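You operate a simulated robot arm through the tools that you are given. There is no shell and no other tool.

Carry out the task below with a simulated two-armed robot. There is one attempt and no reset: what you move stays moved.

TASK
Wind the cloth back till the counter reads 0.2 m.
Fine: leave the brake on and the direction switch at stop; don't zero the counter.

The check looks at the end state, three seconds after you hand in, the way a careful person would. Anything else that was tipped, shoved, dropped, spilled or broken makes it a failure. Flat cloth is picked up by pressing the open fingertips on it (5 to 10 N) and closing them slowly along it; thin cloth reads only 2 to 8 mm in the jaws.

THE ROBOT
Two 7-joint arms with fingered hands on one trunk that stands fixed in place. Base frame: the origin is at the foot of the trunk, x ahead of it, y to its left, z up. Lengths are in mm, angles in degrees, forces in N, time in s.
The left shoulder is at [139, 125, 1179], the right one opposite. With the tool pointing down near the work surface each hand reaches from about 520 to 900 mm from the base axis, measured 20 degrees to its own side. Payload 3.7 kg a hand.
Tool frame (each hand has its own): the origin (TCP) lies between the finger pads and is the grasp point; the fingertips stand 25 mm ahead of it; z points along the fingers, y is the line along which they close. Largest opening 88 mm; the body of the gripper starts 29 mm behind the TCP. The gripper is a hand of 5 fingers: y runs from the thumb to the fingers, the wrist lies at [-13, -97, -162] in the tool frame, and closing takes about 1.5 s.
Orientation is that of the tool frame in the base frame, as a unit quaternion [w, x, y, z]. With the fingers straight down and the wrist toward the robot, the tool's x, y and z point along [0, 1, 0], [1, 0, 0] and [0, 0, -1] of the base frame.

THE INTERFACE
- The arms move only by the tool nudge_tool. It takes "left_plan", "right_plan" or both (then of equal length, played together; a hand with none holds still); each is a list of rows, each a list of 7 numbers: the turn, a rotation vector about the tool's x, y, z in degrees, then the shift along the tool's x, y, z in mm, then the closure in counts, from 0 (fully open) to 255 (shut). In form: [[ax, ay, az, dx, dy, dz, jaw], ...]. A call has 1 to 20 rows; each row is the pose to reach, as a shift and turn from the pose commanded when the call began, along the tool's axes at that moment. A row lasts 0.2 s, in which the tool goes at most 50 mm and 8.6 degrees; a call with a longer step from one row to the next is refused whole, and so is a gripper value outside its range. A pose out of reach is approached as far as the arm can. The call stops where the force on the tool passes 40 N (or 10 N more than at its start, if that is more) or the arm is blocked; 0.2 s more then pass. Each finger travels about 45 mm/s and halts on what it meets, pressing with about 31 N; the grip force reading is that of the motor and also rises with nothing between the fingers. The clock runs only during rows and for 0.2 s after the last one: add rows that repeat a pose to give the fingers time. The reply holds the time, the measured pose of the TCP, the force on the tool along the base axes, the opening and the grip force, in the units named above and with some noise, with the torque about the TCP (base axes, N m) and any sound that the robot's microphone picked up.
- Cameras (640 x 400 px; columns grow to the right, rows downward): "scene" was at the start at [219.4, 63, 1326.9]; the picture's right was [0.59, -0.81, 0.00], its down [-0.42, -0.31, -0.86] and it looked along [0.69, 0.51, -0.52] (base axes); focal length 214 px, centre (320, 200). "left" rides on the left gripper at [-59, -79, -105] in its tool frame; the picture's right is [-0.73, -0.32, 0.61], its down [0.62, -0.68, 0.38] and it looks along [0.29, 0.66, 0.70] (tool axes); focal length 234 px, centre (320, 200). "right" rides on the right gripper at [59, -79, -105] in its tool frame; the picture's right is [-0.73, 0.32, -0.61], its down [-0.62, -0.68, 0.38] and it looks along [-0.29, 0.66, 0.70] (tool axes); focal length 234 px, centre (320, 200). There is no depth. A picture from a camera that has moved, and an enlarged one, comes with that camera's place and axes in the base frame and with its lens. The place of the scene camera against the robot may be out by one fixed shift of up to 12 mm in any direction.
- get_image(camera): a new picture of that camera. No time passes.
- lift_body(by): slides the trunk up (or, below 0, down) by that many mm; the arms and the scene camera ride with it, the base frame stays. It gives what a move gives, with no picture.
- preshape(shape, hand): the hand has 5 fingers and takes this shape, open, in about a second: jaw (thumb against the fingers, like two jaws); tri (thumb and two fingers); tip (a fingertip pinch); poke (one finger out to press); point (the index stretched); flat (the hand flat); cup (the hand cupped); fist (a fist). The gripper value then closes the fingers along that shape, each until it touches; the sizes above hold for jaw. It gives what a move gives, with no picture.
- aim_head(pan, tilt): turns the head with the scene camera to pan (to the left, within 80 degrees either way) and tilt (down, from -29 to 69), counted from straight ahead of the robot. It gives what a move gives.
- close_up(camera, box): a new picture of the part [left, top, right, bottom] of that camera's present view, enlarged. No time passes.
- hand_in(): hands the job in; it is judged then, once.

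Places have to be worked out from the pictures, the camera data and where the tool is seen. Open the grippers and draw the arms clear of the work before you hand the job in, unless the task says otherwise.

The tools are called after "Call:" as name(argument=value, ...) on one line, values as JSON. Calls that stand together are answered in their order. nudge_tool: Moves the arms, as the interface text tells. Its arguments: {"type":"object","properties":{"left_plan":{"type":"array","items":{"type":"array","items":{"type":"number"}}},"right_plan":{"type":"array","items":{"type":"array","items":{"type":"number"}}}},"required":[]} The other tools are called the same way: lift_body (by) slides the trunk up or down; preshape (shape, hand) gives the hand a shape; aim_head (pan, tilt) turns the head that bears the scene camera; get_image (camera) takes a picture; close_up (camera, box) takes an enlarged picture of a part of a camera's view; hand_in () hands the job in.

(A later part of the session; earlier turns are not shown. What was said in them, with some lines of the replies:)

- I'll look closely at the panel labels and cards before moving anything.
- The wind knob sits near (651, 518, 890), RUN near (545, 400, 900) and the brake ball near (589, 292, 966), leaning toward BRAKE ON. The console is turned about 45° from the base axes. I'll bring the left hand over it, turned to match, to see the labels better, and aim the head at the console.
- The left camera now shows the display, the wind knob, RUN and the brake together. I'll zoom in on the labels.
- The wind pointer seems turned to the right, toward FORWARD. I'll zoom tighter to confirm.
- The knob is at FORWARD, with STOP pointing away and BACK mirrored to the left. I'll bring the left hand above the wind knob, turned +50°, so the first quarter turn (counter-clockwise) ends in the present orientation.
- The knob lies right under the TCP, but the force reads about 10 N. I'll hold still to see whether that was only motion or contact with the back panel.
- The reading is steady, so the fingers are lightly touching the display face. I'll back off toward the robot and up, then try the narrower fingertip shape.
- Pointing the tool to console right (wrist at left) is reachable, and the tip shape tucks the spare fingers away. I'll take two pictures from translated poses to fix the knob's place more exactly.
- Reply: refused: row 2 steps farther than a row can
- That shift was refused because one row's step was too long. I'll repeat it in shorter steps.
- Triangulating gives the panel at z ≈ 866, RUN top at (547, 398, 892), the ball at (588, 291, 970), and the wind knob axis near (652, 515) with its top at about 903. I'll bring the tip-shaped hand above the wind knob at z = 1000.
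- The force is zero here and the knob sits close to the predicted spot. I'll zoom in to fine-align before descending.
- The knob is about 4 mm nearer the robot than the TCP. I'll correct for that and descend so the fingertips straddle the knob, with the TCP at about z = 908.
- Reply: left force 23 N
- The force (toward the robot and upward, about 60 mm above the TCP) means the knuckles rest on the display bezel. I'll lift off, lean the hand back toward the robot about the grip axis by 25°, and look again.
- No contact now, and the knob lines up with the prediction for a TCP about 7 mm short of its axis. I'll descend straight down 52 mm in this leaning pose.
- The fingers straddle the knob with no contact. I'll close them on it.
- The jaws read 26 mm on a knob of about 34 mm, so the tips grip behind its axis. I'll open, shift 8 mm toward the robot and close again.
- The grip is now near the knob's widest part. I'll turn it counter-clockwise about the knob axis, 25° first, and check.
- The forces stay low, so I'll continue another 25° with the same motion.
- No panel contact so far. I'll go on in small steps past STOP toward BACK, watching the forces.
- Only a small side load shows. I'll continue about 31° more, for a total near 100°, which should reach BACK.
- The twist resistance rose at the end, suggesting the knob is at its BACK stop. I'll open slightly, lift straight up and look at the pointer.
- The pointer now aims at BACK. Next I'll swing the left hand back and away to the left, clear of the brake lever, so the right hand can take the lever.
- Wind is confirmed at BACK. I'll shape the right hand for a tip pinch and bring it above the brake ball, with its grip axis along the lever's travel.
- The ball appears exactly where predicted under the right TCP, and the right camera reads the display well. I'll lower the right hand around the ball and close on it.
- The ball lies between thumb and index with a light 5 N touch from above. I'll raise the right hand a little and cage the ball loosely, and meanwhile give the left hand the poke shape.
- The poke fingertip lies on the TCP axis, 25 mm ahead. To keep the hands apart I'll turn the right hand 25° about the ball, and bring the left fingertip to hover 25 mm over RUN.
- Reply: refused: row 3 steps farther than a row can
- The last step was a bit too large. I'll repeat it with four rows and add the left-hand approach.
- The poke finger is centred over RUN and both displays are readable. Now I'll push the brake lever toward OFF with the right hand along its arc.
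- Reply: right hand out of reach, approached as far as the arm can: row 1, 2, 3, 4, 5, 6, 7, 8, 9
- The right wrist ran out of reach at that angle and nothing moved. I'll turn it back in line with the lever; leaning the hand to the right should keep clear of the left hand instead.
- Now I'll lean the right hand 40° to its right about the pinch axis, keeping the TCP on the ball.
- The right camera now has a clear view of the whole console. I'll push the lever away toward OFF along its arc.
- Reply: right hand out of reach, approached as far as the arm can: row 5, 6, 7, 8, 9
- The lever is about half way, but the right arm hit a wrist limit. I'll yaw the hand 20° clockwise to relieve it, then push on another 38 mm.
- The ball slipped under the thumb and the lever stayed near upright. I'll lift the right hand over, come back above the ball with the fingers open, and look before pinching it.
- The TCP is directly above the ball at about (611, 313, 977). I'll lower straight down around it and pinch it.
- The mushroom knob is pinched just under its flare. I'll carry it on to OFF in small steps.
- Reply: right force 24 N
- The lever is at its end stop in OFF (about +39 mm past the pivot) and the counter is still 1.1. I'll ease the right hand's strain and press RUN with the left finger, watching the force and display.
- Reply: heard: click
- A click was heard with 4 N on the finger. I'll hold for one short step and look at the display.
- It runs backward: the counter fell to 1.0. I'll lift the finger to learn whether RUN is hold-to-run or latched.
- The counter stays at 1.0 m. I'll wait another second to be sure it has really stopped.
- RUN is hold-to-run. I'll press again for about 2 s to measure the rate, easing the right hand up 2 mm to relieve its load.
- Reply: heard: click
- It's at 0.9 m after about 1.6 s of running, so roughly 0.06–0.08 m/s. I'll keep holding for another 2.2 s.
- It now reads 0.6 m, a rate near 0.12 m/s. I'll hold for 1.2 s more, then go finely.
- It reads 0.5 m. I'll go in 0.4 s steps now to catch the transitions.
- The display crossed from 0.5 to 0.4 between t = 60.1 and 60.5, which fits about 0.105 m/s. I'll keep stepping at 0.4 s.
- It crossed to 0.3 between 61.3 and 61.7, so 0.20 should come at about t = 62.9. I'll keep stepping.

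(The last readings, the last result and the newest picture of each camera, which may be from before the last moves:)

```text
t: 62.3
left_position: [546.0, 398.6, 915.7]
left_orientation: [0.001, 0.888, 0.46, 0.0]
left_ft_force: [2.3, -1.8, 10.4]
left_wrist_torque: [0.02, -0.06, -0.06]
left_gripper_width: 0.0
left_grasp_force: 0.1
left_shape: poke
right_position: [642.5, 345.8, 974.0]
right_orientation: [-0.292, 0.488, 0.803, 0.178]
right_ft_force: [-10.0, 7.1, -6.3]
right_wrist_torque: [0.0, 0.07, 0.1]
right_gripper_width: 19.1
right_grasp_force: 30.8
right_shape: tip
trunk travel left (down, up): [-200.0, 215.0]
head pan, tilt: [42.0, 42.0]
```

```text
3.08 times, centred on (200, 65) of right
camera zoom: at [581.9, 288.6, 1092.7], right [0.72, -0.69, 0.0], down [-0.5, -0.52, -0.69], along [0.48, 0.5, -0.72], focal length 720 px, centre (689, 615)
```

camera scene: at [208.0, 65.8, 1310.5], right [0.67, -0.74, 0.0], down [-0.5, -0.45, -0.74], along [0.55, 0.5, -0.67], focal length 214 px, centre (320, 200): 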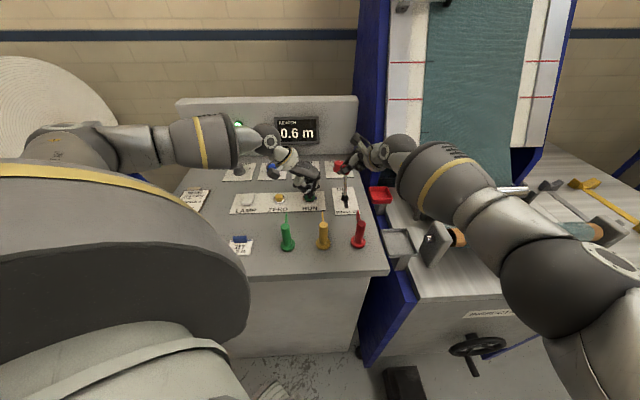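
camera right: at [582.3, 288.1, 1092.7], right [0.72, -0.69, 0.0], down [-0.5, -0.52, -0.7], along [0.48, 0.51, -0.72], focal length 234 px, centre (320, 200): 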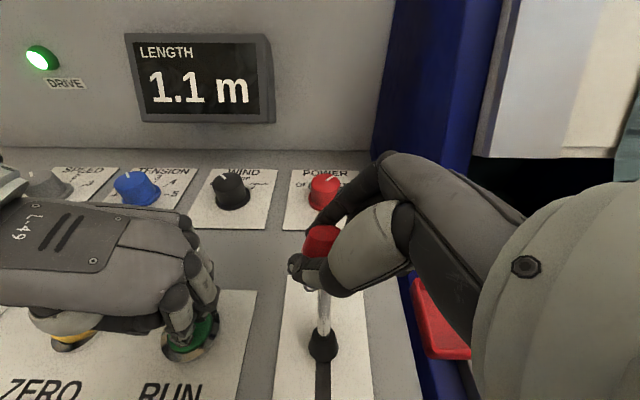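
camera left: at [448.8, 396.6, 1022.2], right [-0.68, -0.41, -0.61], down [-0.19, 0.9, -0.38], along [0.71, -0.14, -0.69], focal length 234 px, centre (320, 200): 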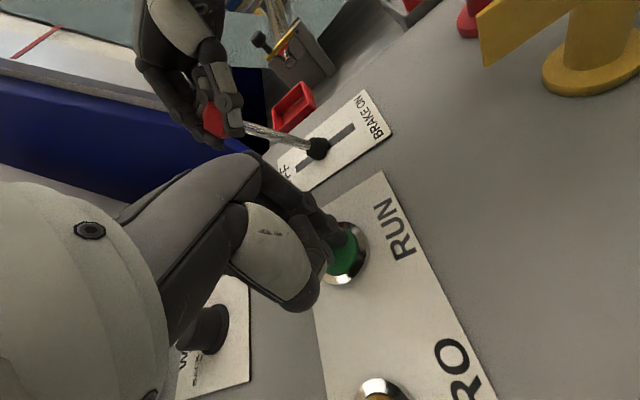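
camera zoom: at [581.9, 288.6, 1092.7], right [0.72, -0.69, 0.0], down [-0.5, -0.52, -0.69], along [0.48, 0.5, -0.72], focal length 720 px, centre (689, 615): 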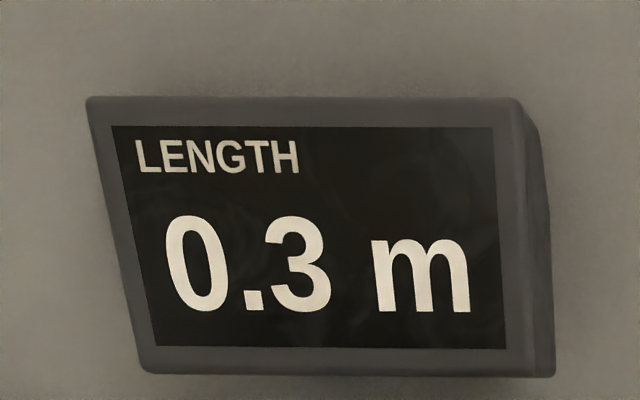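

It still reads 0.3, so one more 0.4 s step.

Call:
nudge_tool(left_plan=[[0, 0, 0, 0, 0, 0, 0]])

Call:
close_up(camera="right", box=[100, 0, 300, 130])

```text
t: 62.7
left_position: [545.5, 398.7, 915.5]
left_orientation: [0.002, 0.888, 0.46, 0.0]
left_ft_force: [2.8, -0.7, 10.5]
left_wrist_torque: [0.0, -0.05, -0.04]
left_gripper_width: 0.0
left_grasp_force: 0.0
left_shape: poke
right_position: [642.9, 344.9, 973.3]
right_orientation: [-0.293, 0.488, 0.803, 0.178]
right_ft_force: [-10.5, 5.9, -5.2]
right_wrist_torque: [0.01, 0.04, 0.1]
right_gripper_width: 19.2
right_grasp_force: 30.3
right_shape: tip
trunk travel left (down, up): [-200.0, 215.0]
head pan, tilt: [42.0, 42.0]
```

```text
3.08 times, centred on (200, 65) of right
camera zoom: at [581.9, 288.6, 1092.7], right [0.72, -0.69, 0.0], down [-0.5, -0.52, -0.69], along [0.48, 0.5, -0.72], focal length 720 px, centre (689, 615)
```

zoom: 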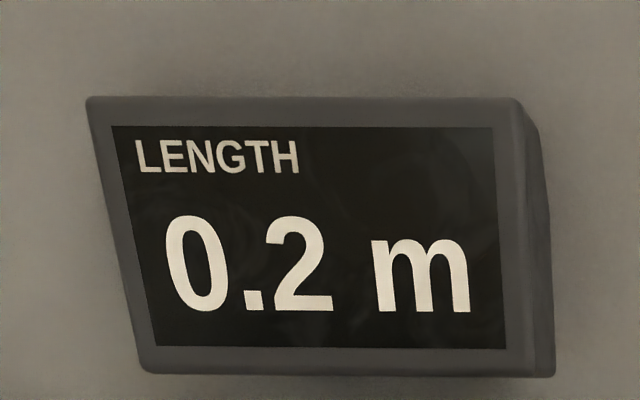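

It now reads 0.2, most likely about 0.225 m. I'll hold one more 0.2 s row and then lift, ending near the middle of the 0.2 reading.

Call:
nudge_tool(left_plan=[[0, 0, 0, 0, 0, 0, 0], [0, 0, 0, 0, 0, -25, 0], [0, 0, 0, 0, 0, -40, 0]])

Call:
close_up(camera="right", box=[0, 0, 300, 200])

```text
t: 63.5
left_position: [546.5, 398.2, 955.9]
left_orientation: [0.0, 0.888, 0.459, -0.002]
left_ft_force: [0.4, 0.3, -0.1]
left_wrist_torque: [-0.03, -0.02, -0.04]
left_gripper_width: 0.0
left_grasp_force: 0.1
left_shape: poke
right_position: [643.2, 345.1, 973.4]
right_orientation: [-0.292, 0.487, 0.803, 0.178]
right_ft_force: [-8.7, 7.3, -3.0]
right_wrist_torque: [-0.02, 0.09, 0.12]
right_gripper_width: 19.5
right_grasp_force: 31.0
right_shape: tip
trunk travel left (down, up): [-200.0, 215.0]
head pan, tilt: [42.0, 42.0]
```

```text
2.00 times, centred on (150, 100) of right
camera zoom: at [582.4, 289.2, 1092.3], right [0.72, -0.69, 0.0], down [-0.5, -0.52, -0.69], along [0.48, 0.5, -0.72], focal length 468 px, centre (660, 400)
```

zoom: 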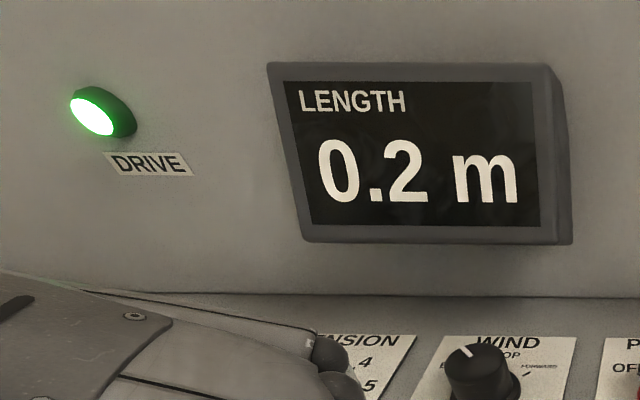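

The counter holds at 0.2 m. Now I'll pull the lever back along its arc to BRAKE ON with the right hand's grip.

Call:
nudge_tool(right_plan=[[0, 0, 0, -0.2, -9.5, -4.4, 230], [0, 0, 0, -1, -19.1, -8.2, 230], [0, 0, 0, -2.5, -28.6, -11.1, 230], [0, 0, 0, -4.3, -37.2, -13.2, 230], [0, 0, 0, -6.9, -46.7, -14.7, 230], [0, 0, 0, -10.1, -56.3, -15.5, 230], [0, 0, 0, -14, -65.8, -15.7, 230], [0, 0, 0, -18.5, -75.4, -15, 230], [0, 0, 0, -19.9, -80.1, -15.5, 230], [0, 0, 0, -19.9, -80.1, -15.5, 230]])

Call:
get_image(camera="right")

Call:
get_image(camera="left")

Call:
close_up(camera="scene", box=[260, 80, 440, 220])

```text
t: 65.6
left_position: [548.8, 400.9, 953.8]
left_orientation: [0.0, 0.888, 0.459, -0.001]
left_ft_force: [-0.1, 0.6, 0.2]
left_wrist_torque: [-0.02, 0.02, 0.0]
left_gripper_width: 0.1
left_grasp_force: 0.0
left_shape: poke
right_position: [585.5, 291.8, 979.6]
right_orientation: [-0.295, 0.484, 0.802, 0.187]
right_ft_force: [8.7, 25.0, 4.3]
right_wrist_torque: [0.28, -0.13, -0.04]
right_gripper_width: 14.7
right_grasp_force: 31.2
right_shape: tip
trunk travel left (down, up): [-200.0, 215.0]
head pan, tilt: [42.0, 42.0]
stopped in row 10 (right hand): the force on the tool passed its limit at 41 N (the readings are from after the stop); the commanded pose is now the measured one
```

```text
taken
camera right: at [524.3, 233.1, 1097.5], right [0.73, -0.69, -0.01], down [-0.49, -0.51, -0.71], along [0.48, 0.52, -0.71], focal length 234 px, centre (320, 200)
```

right: 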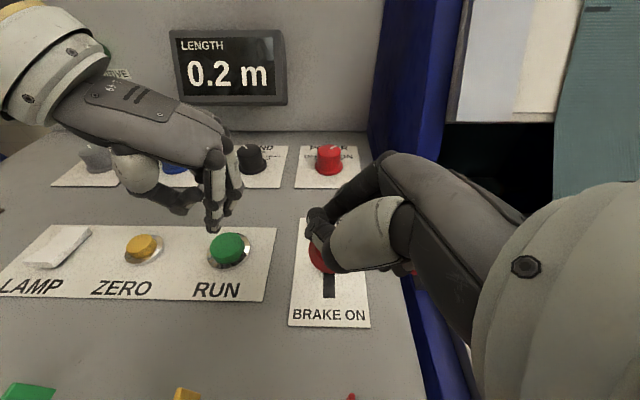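

```text
taken
camera left: at [450.6, 398.0, 1059.2], right [-0.68, -0.41, -0.61], down [-0.2, 0.9, -0.38], along [0.7, -0.15, -0.7], focal length 234 px, centre (320, 200)
```

left: 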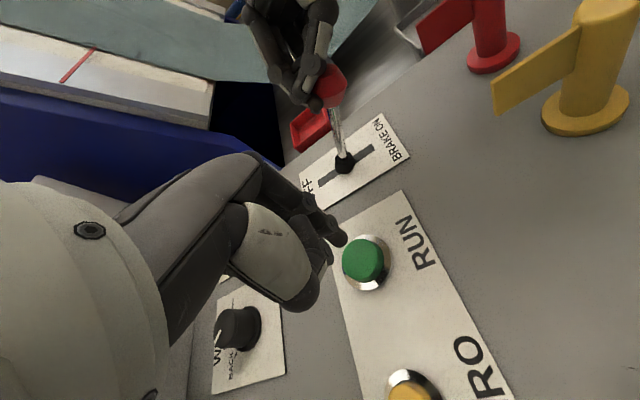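

```text
2.86 times, centred on (350, 150) of scene
camera zoom: at [210.6, 68.0, 1309.8], right [0.67, -0.74, 0.0], down [-0.5, -0.45, -0.74], along [0.55, 0.5, -0.67], focal length 613 px, centre (234, 343)
```

zoom: 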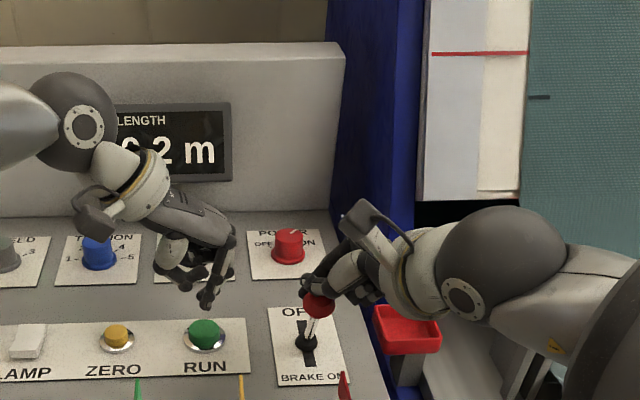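

The lever is back at the BRAKE ON end (ball within a few mm of its original place) and the counter still reads 0.2. I'll open the right hand and lift it clear, then check the lever.

Call:
nudge_tool(right_plan=[[0, 0, 0, 0, 0, 0, 150], [0, 0, 0, 0, 0, 0, 60], [0, 0, 0, 0, 0, 0, 20], [0, 0, 0, 0, 0, 0, 20], [0, 0, 0, 13, 0, -15, 20], [0, 0, 0, 26, 0, -31, 20], [0, 0, 0, 45, 0, -54, 20], [0, 0, 0, 64, 0, -77, 20], [0, 0, 0, 64, 0, -77, 20]])

Call:
get_image(camera="right")

Call:
get_image(camera="left")

Call:
close_up(camera="scene", box=[260, 80, 440, 220])

```text
t: 67.6
left_position: [548.8, 396.5, 956.0]
left_orientation: [0.0, 0.888, 0.459, 0.0]
left_ft_force: [-0.3, -0.7, 0.4]
left_wrist_torque: [0.0, 0.0, -0.02]
left_gripper_width: 0.0
left_grasp_force: 0.2
left_shape: poke
right_position: [585.2, 285.4, 1079.0]
right_orientation: [-0.294, 0.485, 0.803, 0.184]
right_ft_force: [0.3, -0.2, 0.2]
right_wrist_torque: [0.0, 0.03, -0.01]
right_gripper_width: 81.4
right_grasp_force: 0.0
right_shape: tip
trunk travel left (down, up): [-200.0, 215.0]
head pan, tilt: [42.0, 42.0]
```

```text
taken
camera right: at [523.5, 227.9, 1197.3], right [0.72, -0.69, -0.01], down [-0.49, -0.51, -0.7], along [0.48, 0.51, -0.71], focal length 234 px, centre (320, 200)
```

right: 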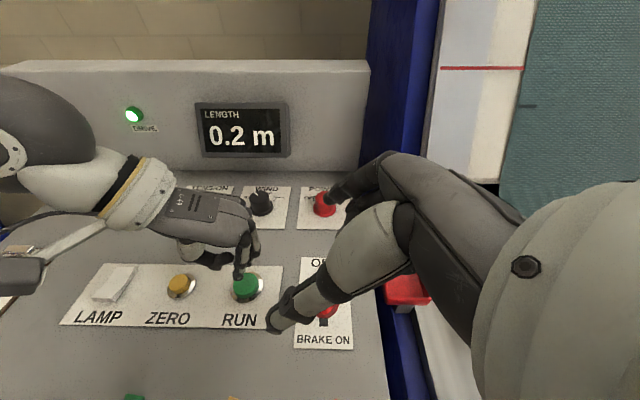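

```text
taken
camera left: at [449.6, 396.2, 1060.6], right [-0.68, -0.41, -0.61], down [-0.2, 0.9, -0.38], along [0.7, -0.14, -0.7], focal length 234 px, centre (320, 200)
```

left: 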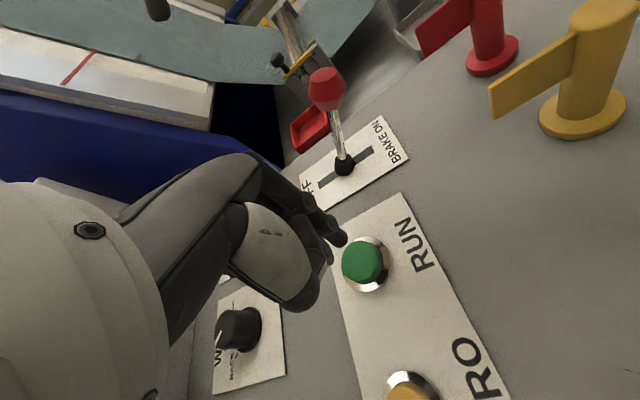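

```text
2.86 times, centred on (350, 150) of scene
camera zoom: at [209.4, 65.6, 1310.2], right [0.67, -0.74, 0.0], down [-0.5, -0.45, -0.74], along [0.55, 0.5, -0.67], focal length 613 px, centre (234, 343)
```

zoom: 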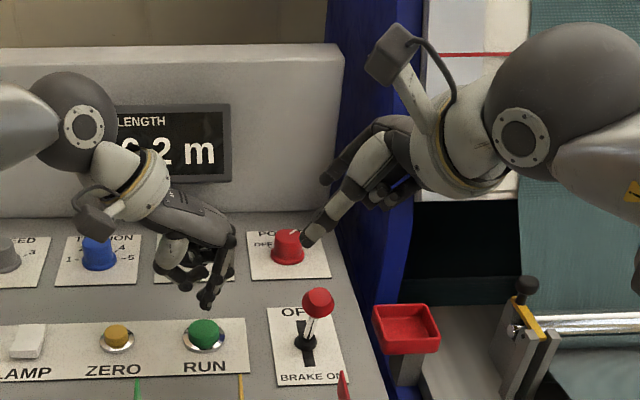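

The lever sits exactly as it did originally: brake on. I'll retract the right arm to its starting area, and lift the left hand and yaw it for the knob.

Call:
nudge_tool(right_plan=[[0, 0, 0, 15, -15, -35, 20], [0, -5, 0, 25, -45, -65, 20], [0, -10, 0, 32, -75, -95, 20], [0, -16, 0, 38, -107, -125, 20], [0, -22, 0, 43, -139, -155, 20], [0, -28, 0, 47, -171, -185, 20], [0, -34, 0, 50, -203, -214, 20], [0, -40, 0, 53, -234, -242, 20], [0, -40, 0, 53, -234, -242, 0]], left_plan=[[0, 0, 0, 0, 0, -40, 0], [0, 0, 0, 0, 0, -80, 0], [0, 0, 0, 0, 0, -110, 0], [0, 0, -8, 0, 0, -110, 0], [0, 0, -16, 0, 0, -110, 0], [0, 0, -24, 0, 0, -110, 0], [0, 0, -32, 0, 0, -110, 0], [0, 0, -40, 0, 0, -110, 0], [0, 0, -40, 0, 0, -110, 0]])

Call:
preshape(hand="left", shape="tip")

Call:
get_image(camera="scene")

Call:
get_image(camera="left")

Call:
get_image(camera="right")

```text
t: 69.6
left_position: [548.2, 397.4, 1065.7]
left_orientation: [0.0, 0.677, 0.736, -0.001]
left_ft_force: [0.0, 0.4, 0.2]
left_wrist_torque: [-0.01, -0.01, -0.01]
left_gripper_width: 0.2
left_grasp_force: 0.1
left_shape: poke
right_position: [430.1, 73.3, 1294.4]
right_orientation: [-0.001, 0.519, 0.855, 0.007]
right_ft_force: [0.9, 1.1, 0.4]
right_wrist_torque: [0.02, 0.01, -0.03]
right_gripper_width: 87.8
right_grasp_force: 0.0
right_shape: tip
trunk travel left (down, up): [-200.0, 215.0]
head pan, tilt: [42.0, 42.0]
```

```text
t: 70.5
left_position: [547.9, 397.3, 1065.5]
left_orientation: [-0.001, 0.678, 0.735, 0.001]
left_ft_force: [0.0, 0.5, -0.8]
left_wrist_torque: [-0.01, -0.01, -0.01]
left_gripper_width: 87.8
left_grasp_force: 0.0
left_shape: tip
right_position: [429.1, 73.1, 1294.2]
right_orientation: [-0.001, 0.519, 0.855, 0.007]
right_ft_force: [0.3, -0.3, 0.7]
right_wrist_torque: [0.01, 0.01, -0.01]
right_gripper_width: 87.8
right_grasp_force: 0.1
right_shape: tip
trunk travel left (down, up): [-200.0, 215.0]
head pan, tilt: [42.0, 42.0]
```

```text
taken
camera scene: at [209.1, 65.6, 1310.3], right [0.67, -0.74, 0.0], down [-0.5, -0.45, -0.74], along [0.55, 0.5, -0.67], focal length 214 px, centre (320, 200)
```

scene: 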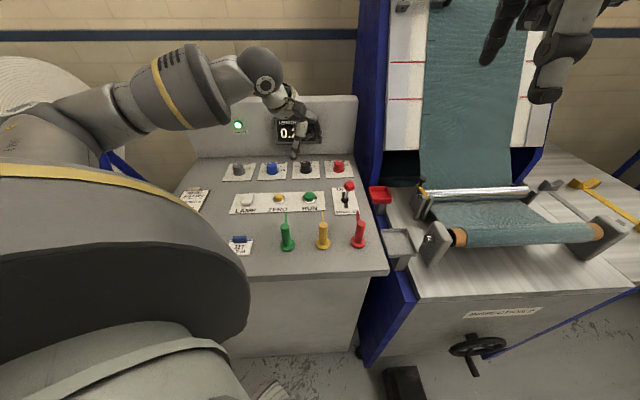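

```text
taken
camera left: at [474.2, 333.7, 1170.8], right [-0.26, -0.75, -0.61], down [-0.73, 0.57, -0.38], along [0.63, 0.34, -0.7], focal length 234 px, centre (320, 200)
```

left: 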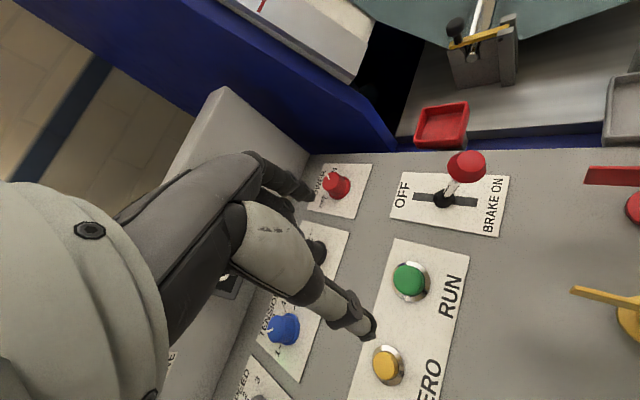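

```text
taken
camera right: at [330.5, 87.0, 1399.5], right [0.62, -0.5, 0.6], down [-0.32, -0.86, -0.4], along [0.72, 0.05, -0.69], focal length 234 px, centre (320, 200)
```

right: 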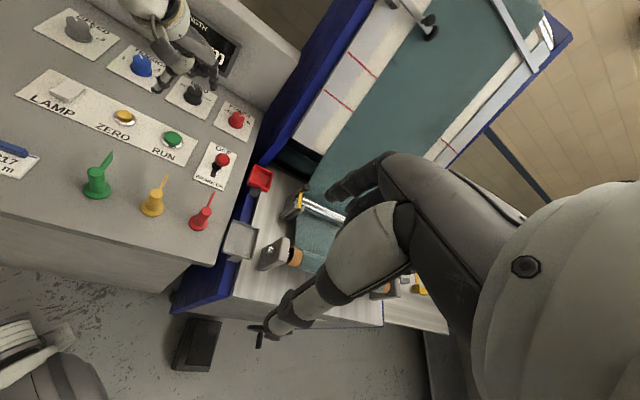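

The yaw is as wanted (y 40° right of straight away). Now I'll lean the left hand 27° and bring it above the wind knob, with a narrower opening.

Call:
nudge_tool(left_plan=[[0, 4.5, 0, 16, 18, 8, 50], [0, 9, 0, 32, 36, 18, 50], [0, 13.5, 0, 48, 54, 32, 50], [0, 18, 0, 64, 71, 48, 50], [0, 22.5, 0, 80, 89, 64, 50], [0, 27, 0, 96, 106, 80, 50], [0, 27, 0, 96, 106, 80, 50]])

Call:
get_image(camera="left")

Call:
close_up(camera="scene", box=[250, 90, 370, 190])

Call:
close_up(camera="right", box=[100, 0, 260, 140])

```text
t: 72.1
left_position: [644.5, 502.7, 986.7]
left_orientation: [-0.172, 0.658, 0.715, 0.159]
left_ft_force: [-0.5, -0.3, -0.2]
left_wrist_torque: [-0.02, 0.0, -0.01]
left_gripper_width: 71.0
left_grasp_force: 0.0
left_shape: tip
right_position: [428.9, 73.3, 1294.9]
right_orientation: [0.0, 0.519, 0.855, 0.006]
right_ft_force: [0.0, -0.7, 0.0]
right_wrist_torque: [-0.02, -0.02, 0.03]
right_gripper_width: 87.5
right_grasp_force: 0.0
right_shape: tip
trunk travel left (down, up): [-200.0, 215.0]
head pan, tilt: [42.0, 42.0]
```

```text
taken
camera left: at [574.1, 396.5, 1053.3], right [-0.29, -0.4, -0.87], down [-0.74, 0.67, -0.06], along [0.61, 0.63, -0.49], focal length 234 px, centre (320, 200)
```

left: 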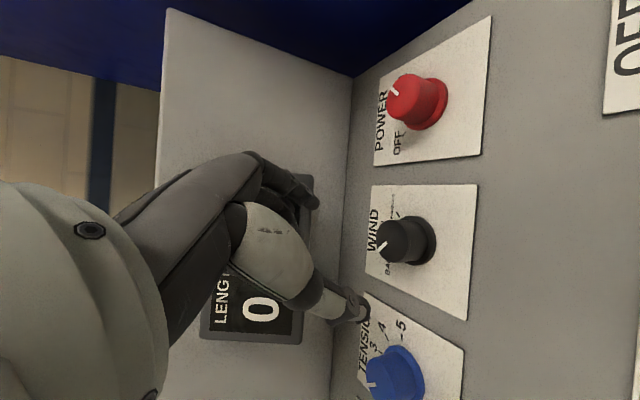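

```text
4.00 times, centred on (310, 140) of scene
camera zoom: at [208.7, 65.5, 1310.5], right [0.67, -0.74, 0.0], down [-0.5, -0.45, -0.74], along [0.55, 0.5, -0.67], focal length 858 px, centre (360, 440)
```

zoom: 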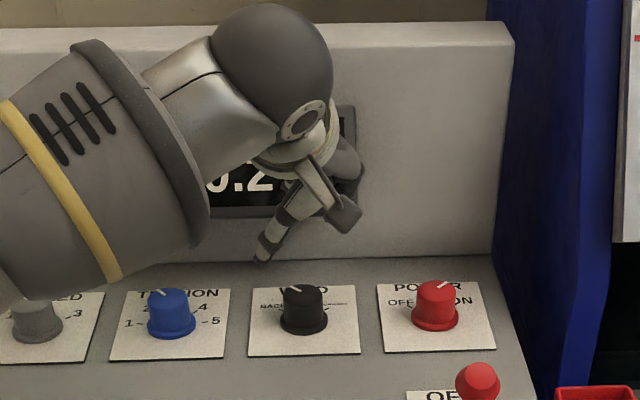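

```text
2.86 times, centred on (180, 70) of right
camera zoom: at [329.9, 86.9, 1399.8], right [0.62, -0.5, 0.6], down [-0.31, -0.86, -0.4], along [0.72, 0.05, -0.69], focal length 669 px, centre (720, 571)
```

zoom: 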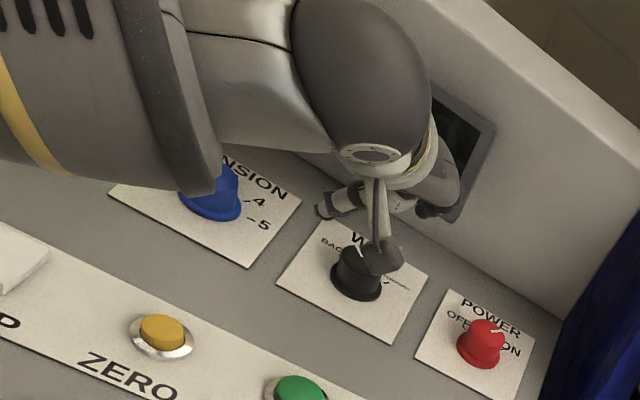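

The pointer still shows BACK. I'll lower to the same grasp pose as before (646, 501, 915).

Call:
nudge_tool(left_plan=[[0, 0, 0, -10, 0.4, 18, 50], [0, 0, 0, -19, 0.8, 35, 50], [0, 0, 0, -26, 1, 49, 50], [0, 0, 0, -31, 1.1, 58, 50], [0, 0, 0, -34.1, 1.1, 63.4, 50], [0, 0, 0, -34.1, 1.1, 63.4, 50]])

Call:
get_image(camera="left")

Call:
close_up(camera="scene", box=[250, 90, 370, 190])

```text
t: 73.5
left_position: [646.6, 500.7, 913.3]
left_orientation: [-0.172, 0.659, 0.715, 0.158]
left_ft_force: [1.0, -0.9, -1.0]
left_wrist_torque: [-0.04, -0.02, 0.02]
left_gripper_width: 70.7
left_grasp_force: 0.0
left_shape: tip
right_position: [429.3, 72.1, 1294.0]
right_orientation: [-0.001, 0.519, 0.855, 0.007]
right_ft_force: [-0.8, 0.2, -0.7]
right_wrist_torque: [-0.01, -0.01, 0.01]
right_gripper_width: 87.5
right_grasp_force: 0.1
right_shape: tip
trunk travel left (down, up): [-200.0, 215.0]
head pan, tilt: [42.0, 42.0]
```

```text
taken
camera left: at [576.1, 395.2, 980.4], right [-0.29, -0.4, -0.87], down [-0.74, 0.67, -0.06], along [0.61, 0.63, -0.49], focal length 234 px, centre (320, 200)
```

left: 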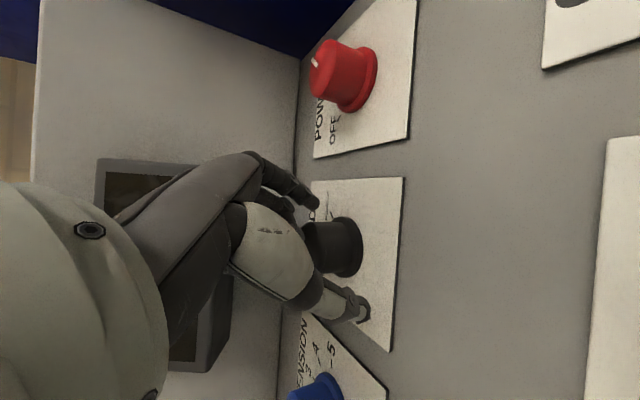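

```text
4.00 times, centred on (310, 140) of scene
camera zoom: at [209.0, 65.6, 1310.4], right [0.67, -0.74, 0.0], down [-0.5, -0.45, -0.74], along [0.55, 0.5, -0.67], focal length 858 px, centre (360, 440)
```

zoom: 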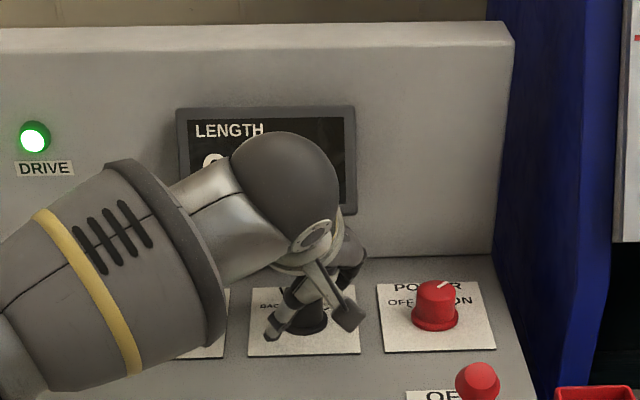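

It's aligned with no contact. I'll close on the knob and then turn it clockwise 47° toward STOP.

Call:
nudge_tool(left_plan=[[0, 0, 0, 0, 0, 0, 110], [0, 0, 0, 0, 0, 0, 160], [0, 0, 0, 0, 0, 0, 200], [0, 0, 0, 0, 0, 0, 230], [0, 0, 0, 0, 0, 0, 230], [0, 0, 0, 0, 0, 0, 230]])

Call:
nudge_tool(left_plan=[[-3.6, 0, 7.1, 0.1, -1.25, 0, 230], [-7.3, 0, 14.3, 0.3, -2.5, 0.2, 230], [-10.9, 0, 21.4, 0.7, -3.7, 0.35, 230], [-14.5, 0, 28.5, 1.2, -4.8, 0.6, 230], [-18.2, 0, 35.6, 1.9, -5.8, 0.95, 230], [-21.3, 0, 41.9, 2.55, -6.6, 1.3, 230], [-21.3, 0, 41.9, 2.55, -6.6, 1.3, 230]])

Call:
get_image(camera="left")

Call:
close_up(camera="scene", box=[270, 120, 350, 180])

Call:
close_up(camera="right", box=[140, 50, 240, 130])

```text
t: 74.9
left_position: [647.8, 500.5, 913.8]
left_orientation: [-0.171, 0.66, 0.715, 0.158]
left_ft_force: [-0.8, -3.7, -0.6]
left_wrist_torque: [-0.05, 0.04, 0.02]
left_gripper_width: 27.4
left_grasp_force: 31.0
left_shape: tip
right_position: [430.1, 72.3, 1293.6]
right_orientation: [-0.001, 0.519, 0.855, 0.006]
right_ft_force: [0.5, 0.6, 0.5]
right_wrist_torque: [-0.04, -0.02, -0.01]
right_gripper_width: 87.5
right_grasp_force: 0.0
right_shape: tip
trunk travel left (down, up): [-200.0, 215.0]
head pan, tilt: [42.0, 42.0]
```

```text
t: 76.5
left_position: [638.2, 503.9, 914.9]
left_orientation: [-0.094, 0.889, 0.393, 0.214]
left_ft_force: [-8.6, 2.5, 1.4]
left_wrist_torque: [0.15, 0.2, 0.1]
left_gripper_width: 27.8
left_grasp_force: 31.2
left_shape: tip
right_position: [428.6, 72.6, 1293.6]
right_orientation: [-0.001, 0.519, 0.855, 0.008]
right_ft_force: [0.2, -0.2, 0.2]
right_wrist_torque: [-0.01, -0.01, -0.01]
right_gripper_width: 87.5
right_grasp_force: 0.1
right_shape: tip
trunk travel left (down, up): [-200.0, 215.0]
head pan, tilt: [42.0, 42.0]
```

```text
taken
camera left: at [512.8, 483.8, 981.0], right [-0.49, -0.06, -0.87], down [-0.01, 1.0, -0.06], along [0.87, -0.02, -0.49], focal length 234 px, centre (320, 200)
```

left: 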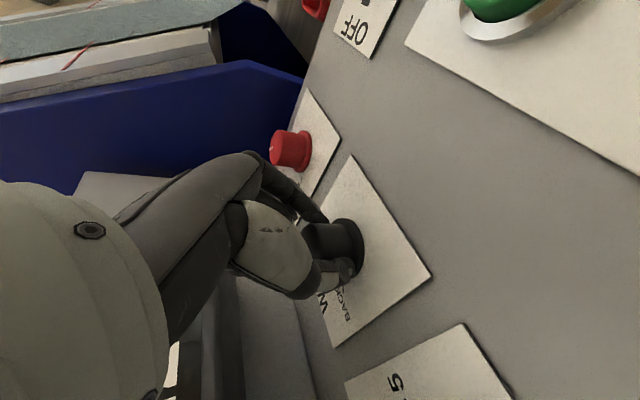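

```text
6.67 times, centred on (310, 150) of scene
camera zoom: at [208.0, 65.9, 1310.5], right [0.67, -0.74, 0.0], down [-0.5, -0.45, -0.74], along [0.55, 0.5, -0.67], focal length 1430 px, centre (387, 533)
```

zoom: 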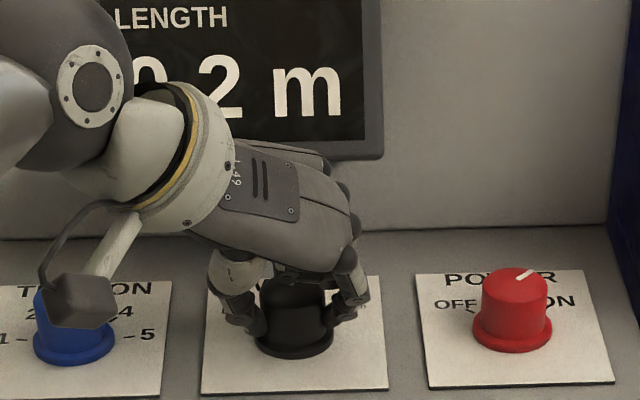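

```text
5.00 times, centred on (190, 90) of right
camera zoom: at [329.2, 87.3, 1399.9], right [0.62, -0.5, 0.6], down [-0.31, -0.86, -0.4], along [0.72, 0.05, -0.69], focal length 1171 px, centre (970, 750)
```

zoom: 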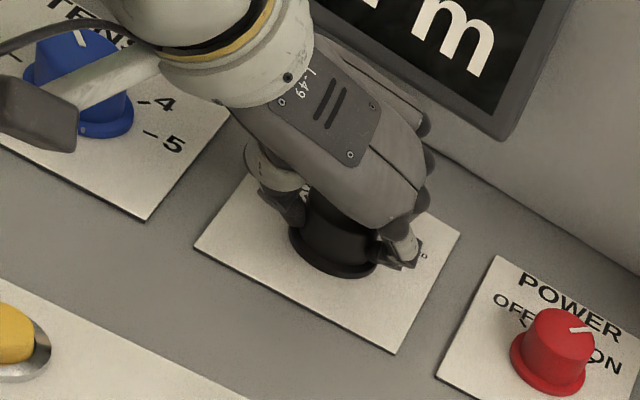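

Display still reads 0.2 m. I'll open, lift off and inspect the pointer.

Call:
nudge_tool(left_plan=[[0, 0, 0, 0, 0, 0, 140], [0, 0, 0, 0, 0, 0, 60], [0, 0, 0, 0, 0, 0, 60], [0, 0, 0, 9, 0, -18, 60], [0, 0, 0, 20, 0, -40, 60], [0, 0, 0, 34, 0, -67, 60], [0, 0, 0, 34, 0, -67, 60]])

Call:
get_image(camera="left")

Call:
close_up(camera="left", box=[340, 170, 460, 290])

Call:
close_up(camera="scene", box=[270, 140, 350, 190])

Call:
close_up(camera="right", box=[140, 50, 240, 130])

```text
t: 78.1
left_position: [639.7, 504.0, 988.8]
left_orientation: [-0.094, 0.889, 0.393, 0.213]
left_ft_force: [-0.6, 0.4, 0.9]
left_wrist_torque: [-0.02, -0.01, 0.01]
left_gripper_width: 67.3
left_grasp_force: 0.1
left_shape: tip
right_position: [429.2, 72.1, 1293.8]
right_orientation: [-0.001, 0.518, 0.855, 0.007]
right_ft_force: [0.0, -0.8, 0.2]
right_wrist_torque: [0.01, 0.01, -0.02]
right_gripper_width: 87.5
right_grasp_force: 0.0
right_shape: tip
trunk travel left (down, up): [-200.0, 215.0]
head pan, tilt: [42.0, 42.0]
```

```text
taken
camera left: at [514.8, 484.4, 1056.3], right [-0.49, -0.06, -0.87], down [-0.01, 1.0, -0.06], along [0.87, -0.02, -0.49], focal length 234 px, centre (320, 200)
```

left: 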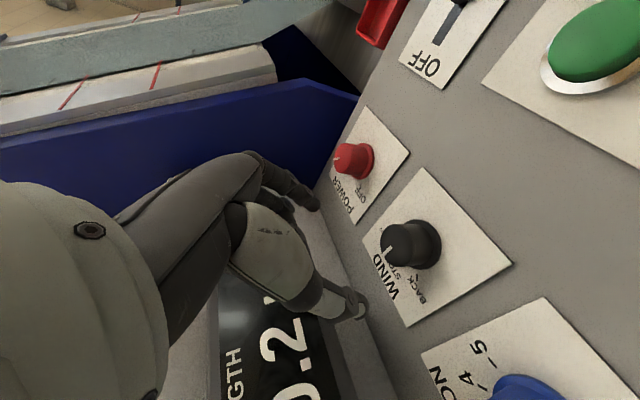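

```text
3.33 times, centred on (400, 230) of left
camera zoom: at [514.8, 484.4, 1056.3], right [-0.49, -0.06, -0.87], down [-0.01, 1.0, -0.06], along [0.87, -0.02, -0.49], focal length 781 px, centre (53, 100)
```

zoom: 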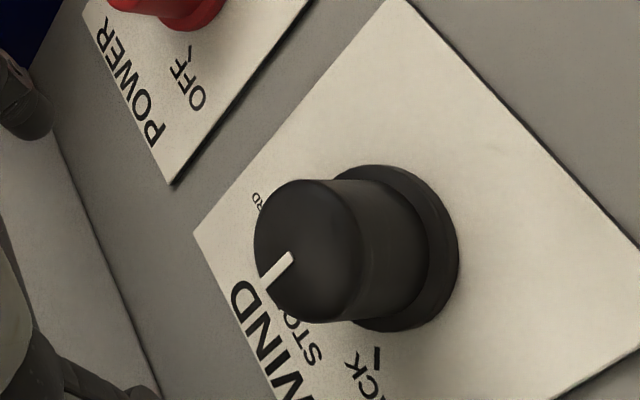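

```text
8.00 times, centred on (310, 165) of scene
camera zoom: at [209.4, 65.8, 1310.2], right [0.67, -0.74, 0.0], down [-0.5, -0.45, -0.74], along [0.55, 0.5, -0.67], focal length 1716 px, centre (400, 480)
```

zoom: 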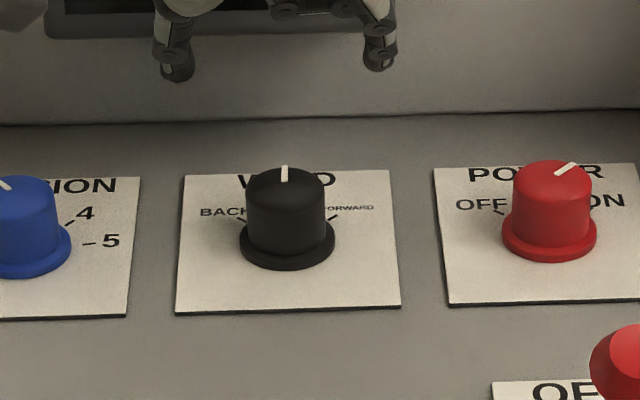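

```text
5.00 times, centred on (190, 90) of right
camera zoom: at [330.7, 87.2, 1399.4], right [0.62, -0.5, 0.6], down [-0.32, -0.86, -0.4], along [0.72, 0.05, -0.69], focal length 1171 px, centre (970, 750)
```

zoom: 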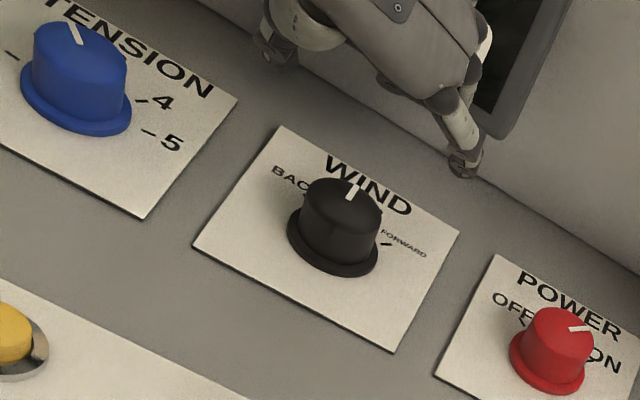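

The pointer is squarely on STOP. I'll retract the left arm up and back, clear of the console.

Call:
nudge_tool(left_plan=[[0, 0, 0, 18, 0, -36, 40], [0, 0, 0, 36, 0, -71, 0], [0, 0, 0, 17, -15, -101, 0], [0, 0, 0, -1, -31, -132, 0], [0, 0, 0, -20, -46, -162, 0], [0, 0, 0, -38, -61, -192, 0], [0, 0, 0, -57, -77, -223, 0], [0, 0, 0, -75, -92, -253, 0], [0, 0, 0, -75, -92, -253, 0]])

Call:
get_image(camera="scene")

Call:
close_up(camera="scene", box=[200, 90, 400, 270])

Call:
get_image(camera="right")

```text
t: 80.1
left_position: [450.1, 429.2, 1179.5]
left_orientation: [-0.095, 0.89, 0.393, 0.213]
left_ft_force: [0.4, -0.3, -0.1]
left_wrist_torque: [0.02, -0.04, 0.01]
left_gripper_width: 87.6
left_grasp_force: 0.1
left_shape: tip
right_position: [428.7, 73.0, 1295.1]
right_orientation: [-0.001, 0.52, 0.854, 0.007]
right_ft_force: [0.1, 0.5, -0.3]
right_wrist_torque: [-0.02, -0.03, -0.01]
right_gripper_width: 87.7
right_grasp_force: 0.0
right_shape: tip
trunk travel left (down, up): [-200.0, 215.0]
head pan, tilt: [42.0, 42.0]
```

```text
taken
camera scene: at [209.5, 65.9, 1310.2], right [0.67, -0.74, 0.0], down [-0.5, -0.45, -0.74], along [0.55, 0.5, -0.67], focal length 214 px, centre (320, 200)
```

scene: 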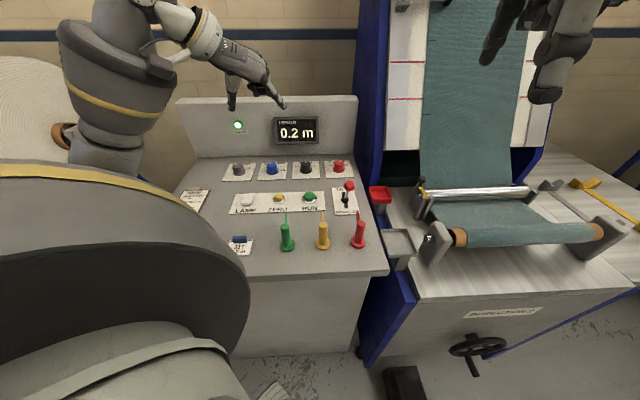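

```text
2.22 times, centred on (300, 180) of scene
camera zoom: at [209.5, 65.9, 1310.2], right [0.67, -0.74, 0.0], down [-0.5, -0.45, -0.74], along [0.55, 0.5, -0.67], focal length 477 px, centre (364, 244)
```

zoom: 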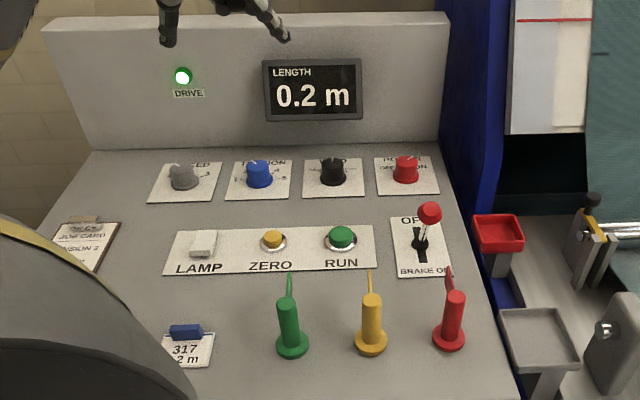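

```text
taken
camera right: at [330.9, 87.3, 1399.3], right [0.62, -0.5, 0.6], down [-0.32, -0.86, -0.4], along [0.72, 0.05, -0.69], focal length 234 px, centre (320, 200)
```

right: 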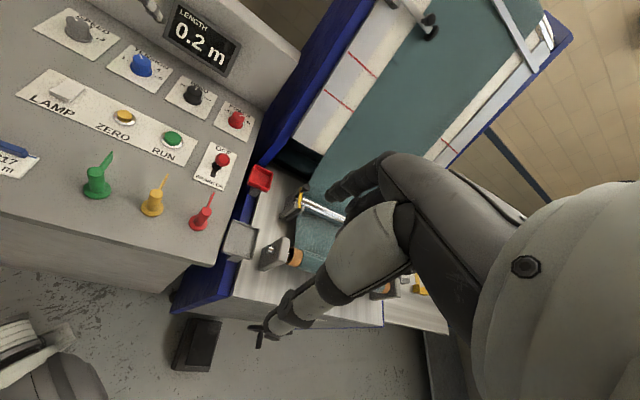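

Everything is set: the counter reads 0.2 m and wasn't zeroed, the brake is on, the direction switch is at STOP, both grippers are open, and the arms are clear. I'm handing the job in.

Call:
hand_in()

```text
The job is handed in.
```

I wound the cloth back and the counter reads 0.2 m. It was not zeroed. The brake is on, the direction switch is at STOP, and I saw nothing else moved or knocked over. Both hands are open and clear of the console.

- **Starting state:** the direction switch was at FORWARD, so I turned it to BACK for winding and then to STOP. I released the brake to wind and put it back on afterwards.
- **Light contact:** while reaching for the direction switch, the left hand's fingers twice touched the display panel (about 10 N, then about 23 N). I backed off each time, and the display kept working normally.
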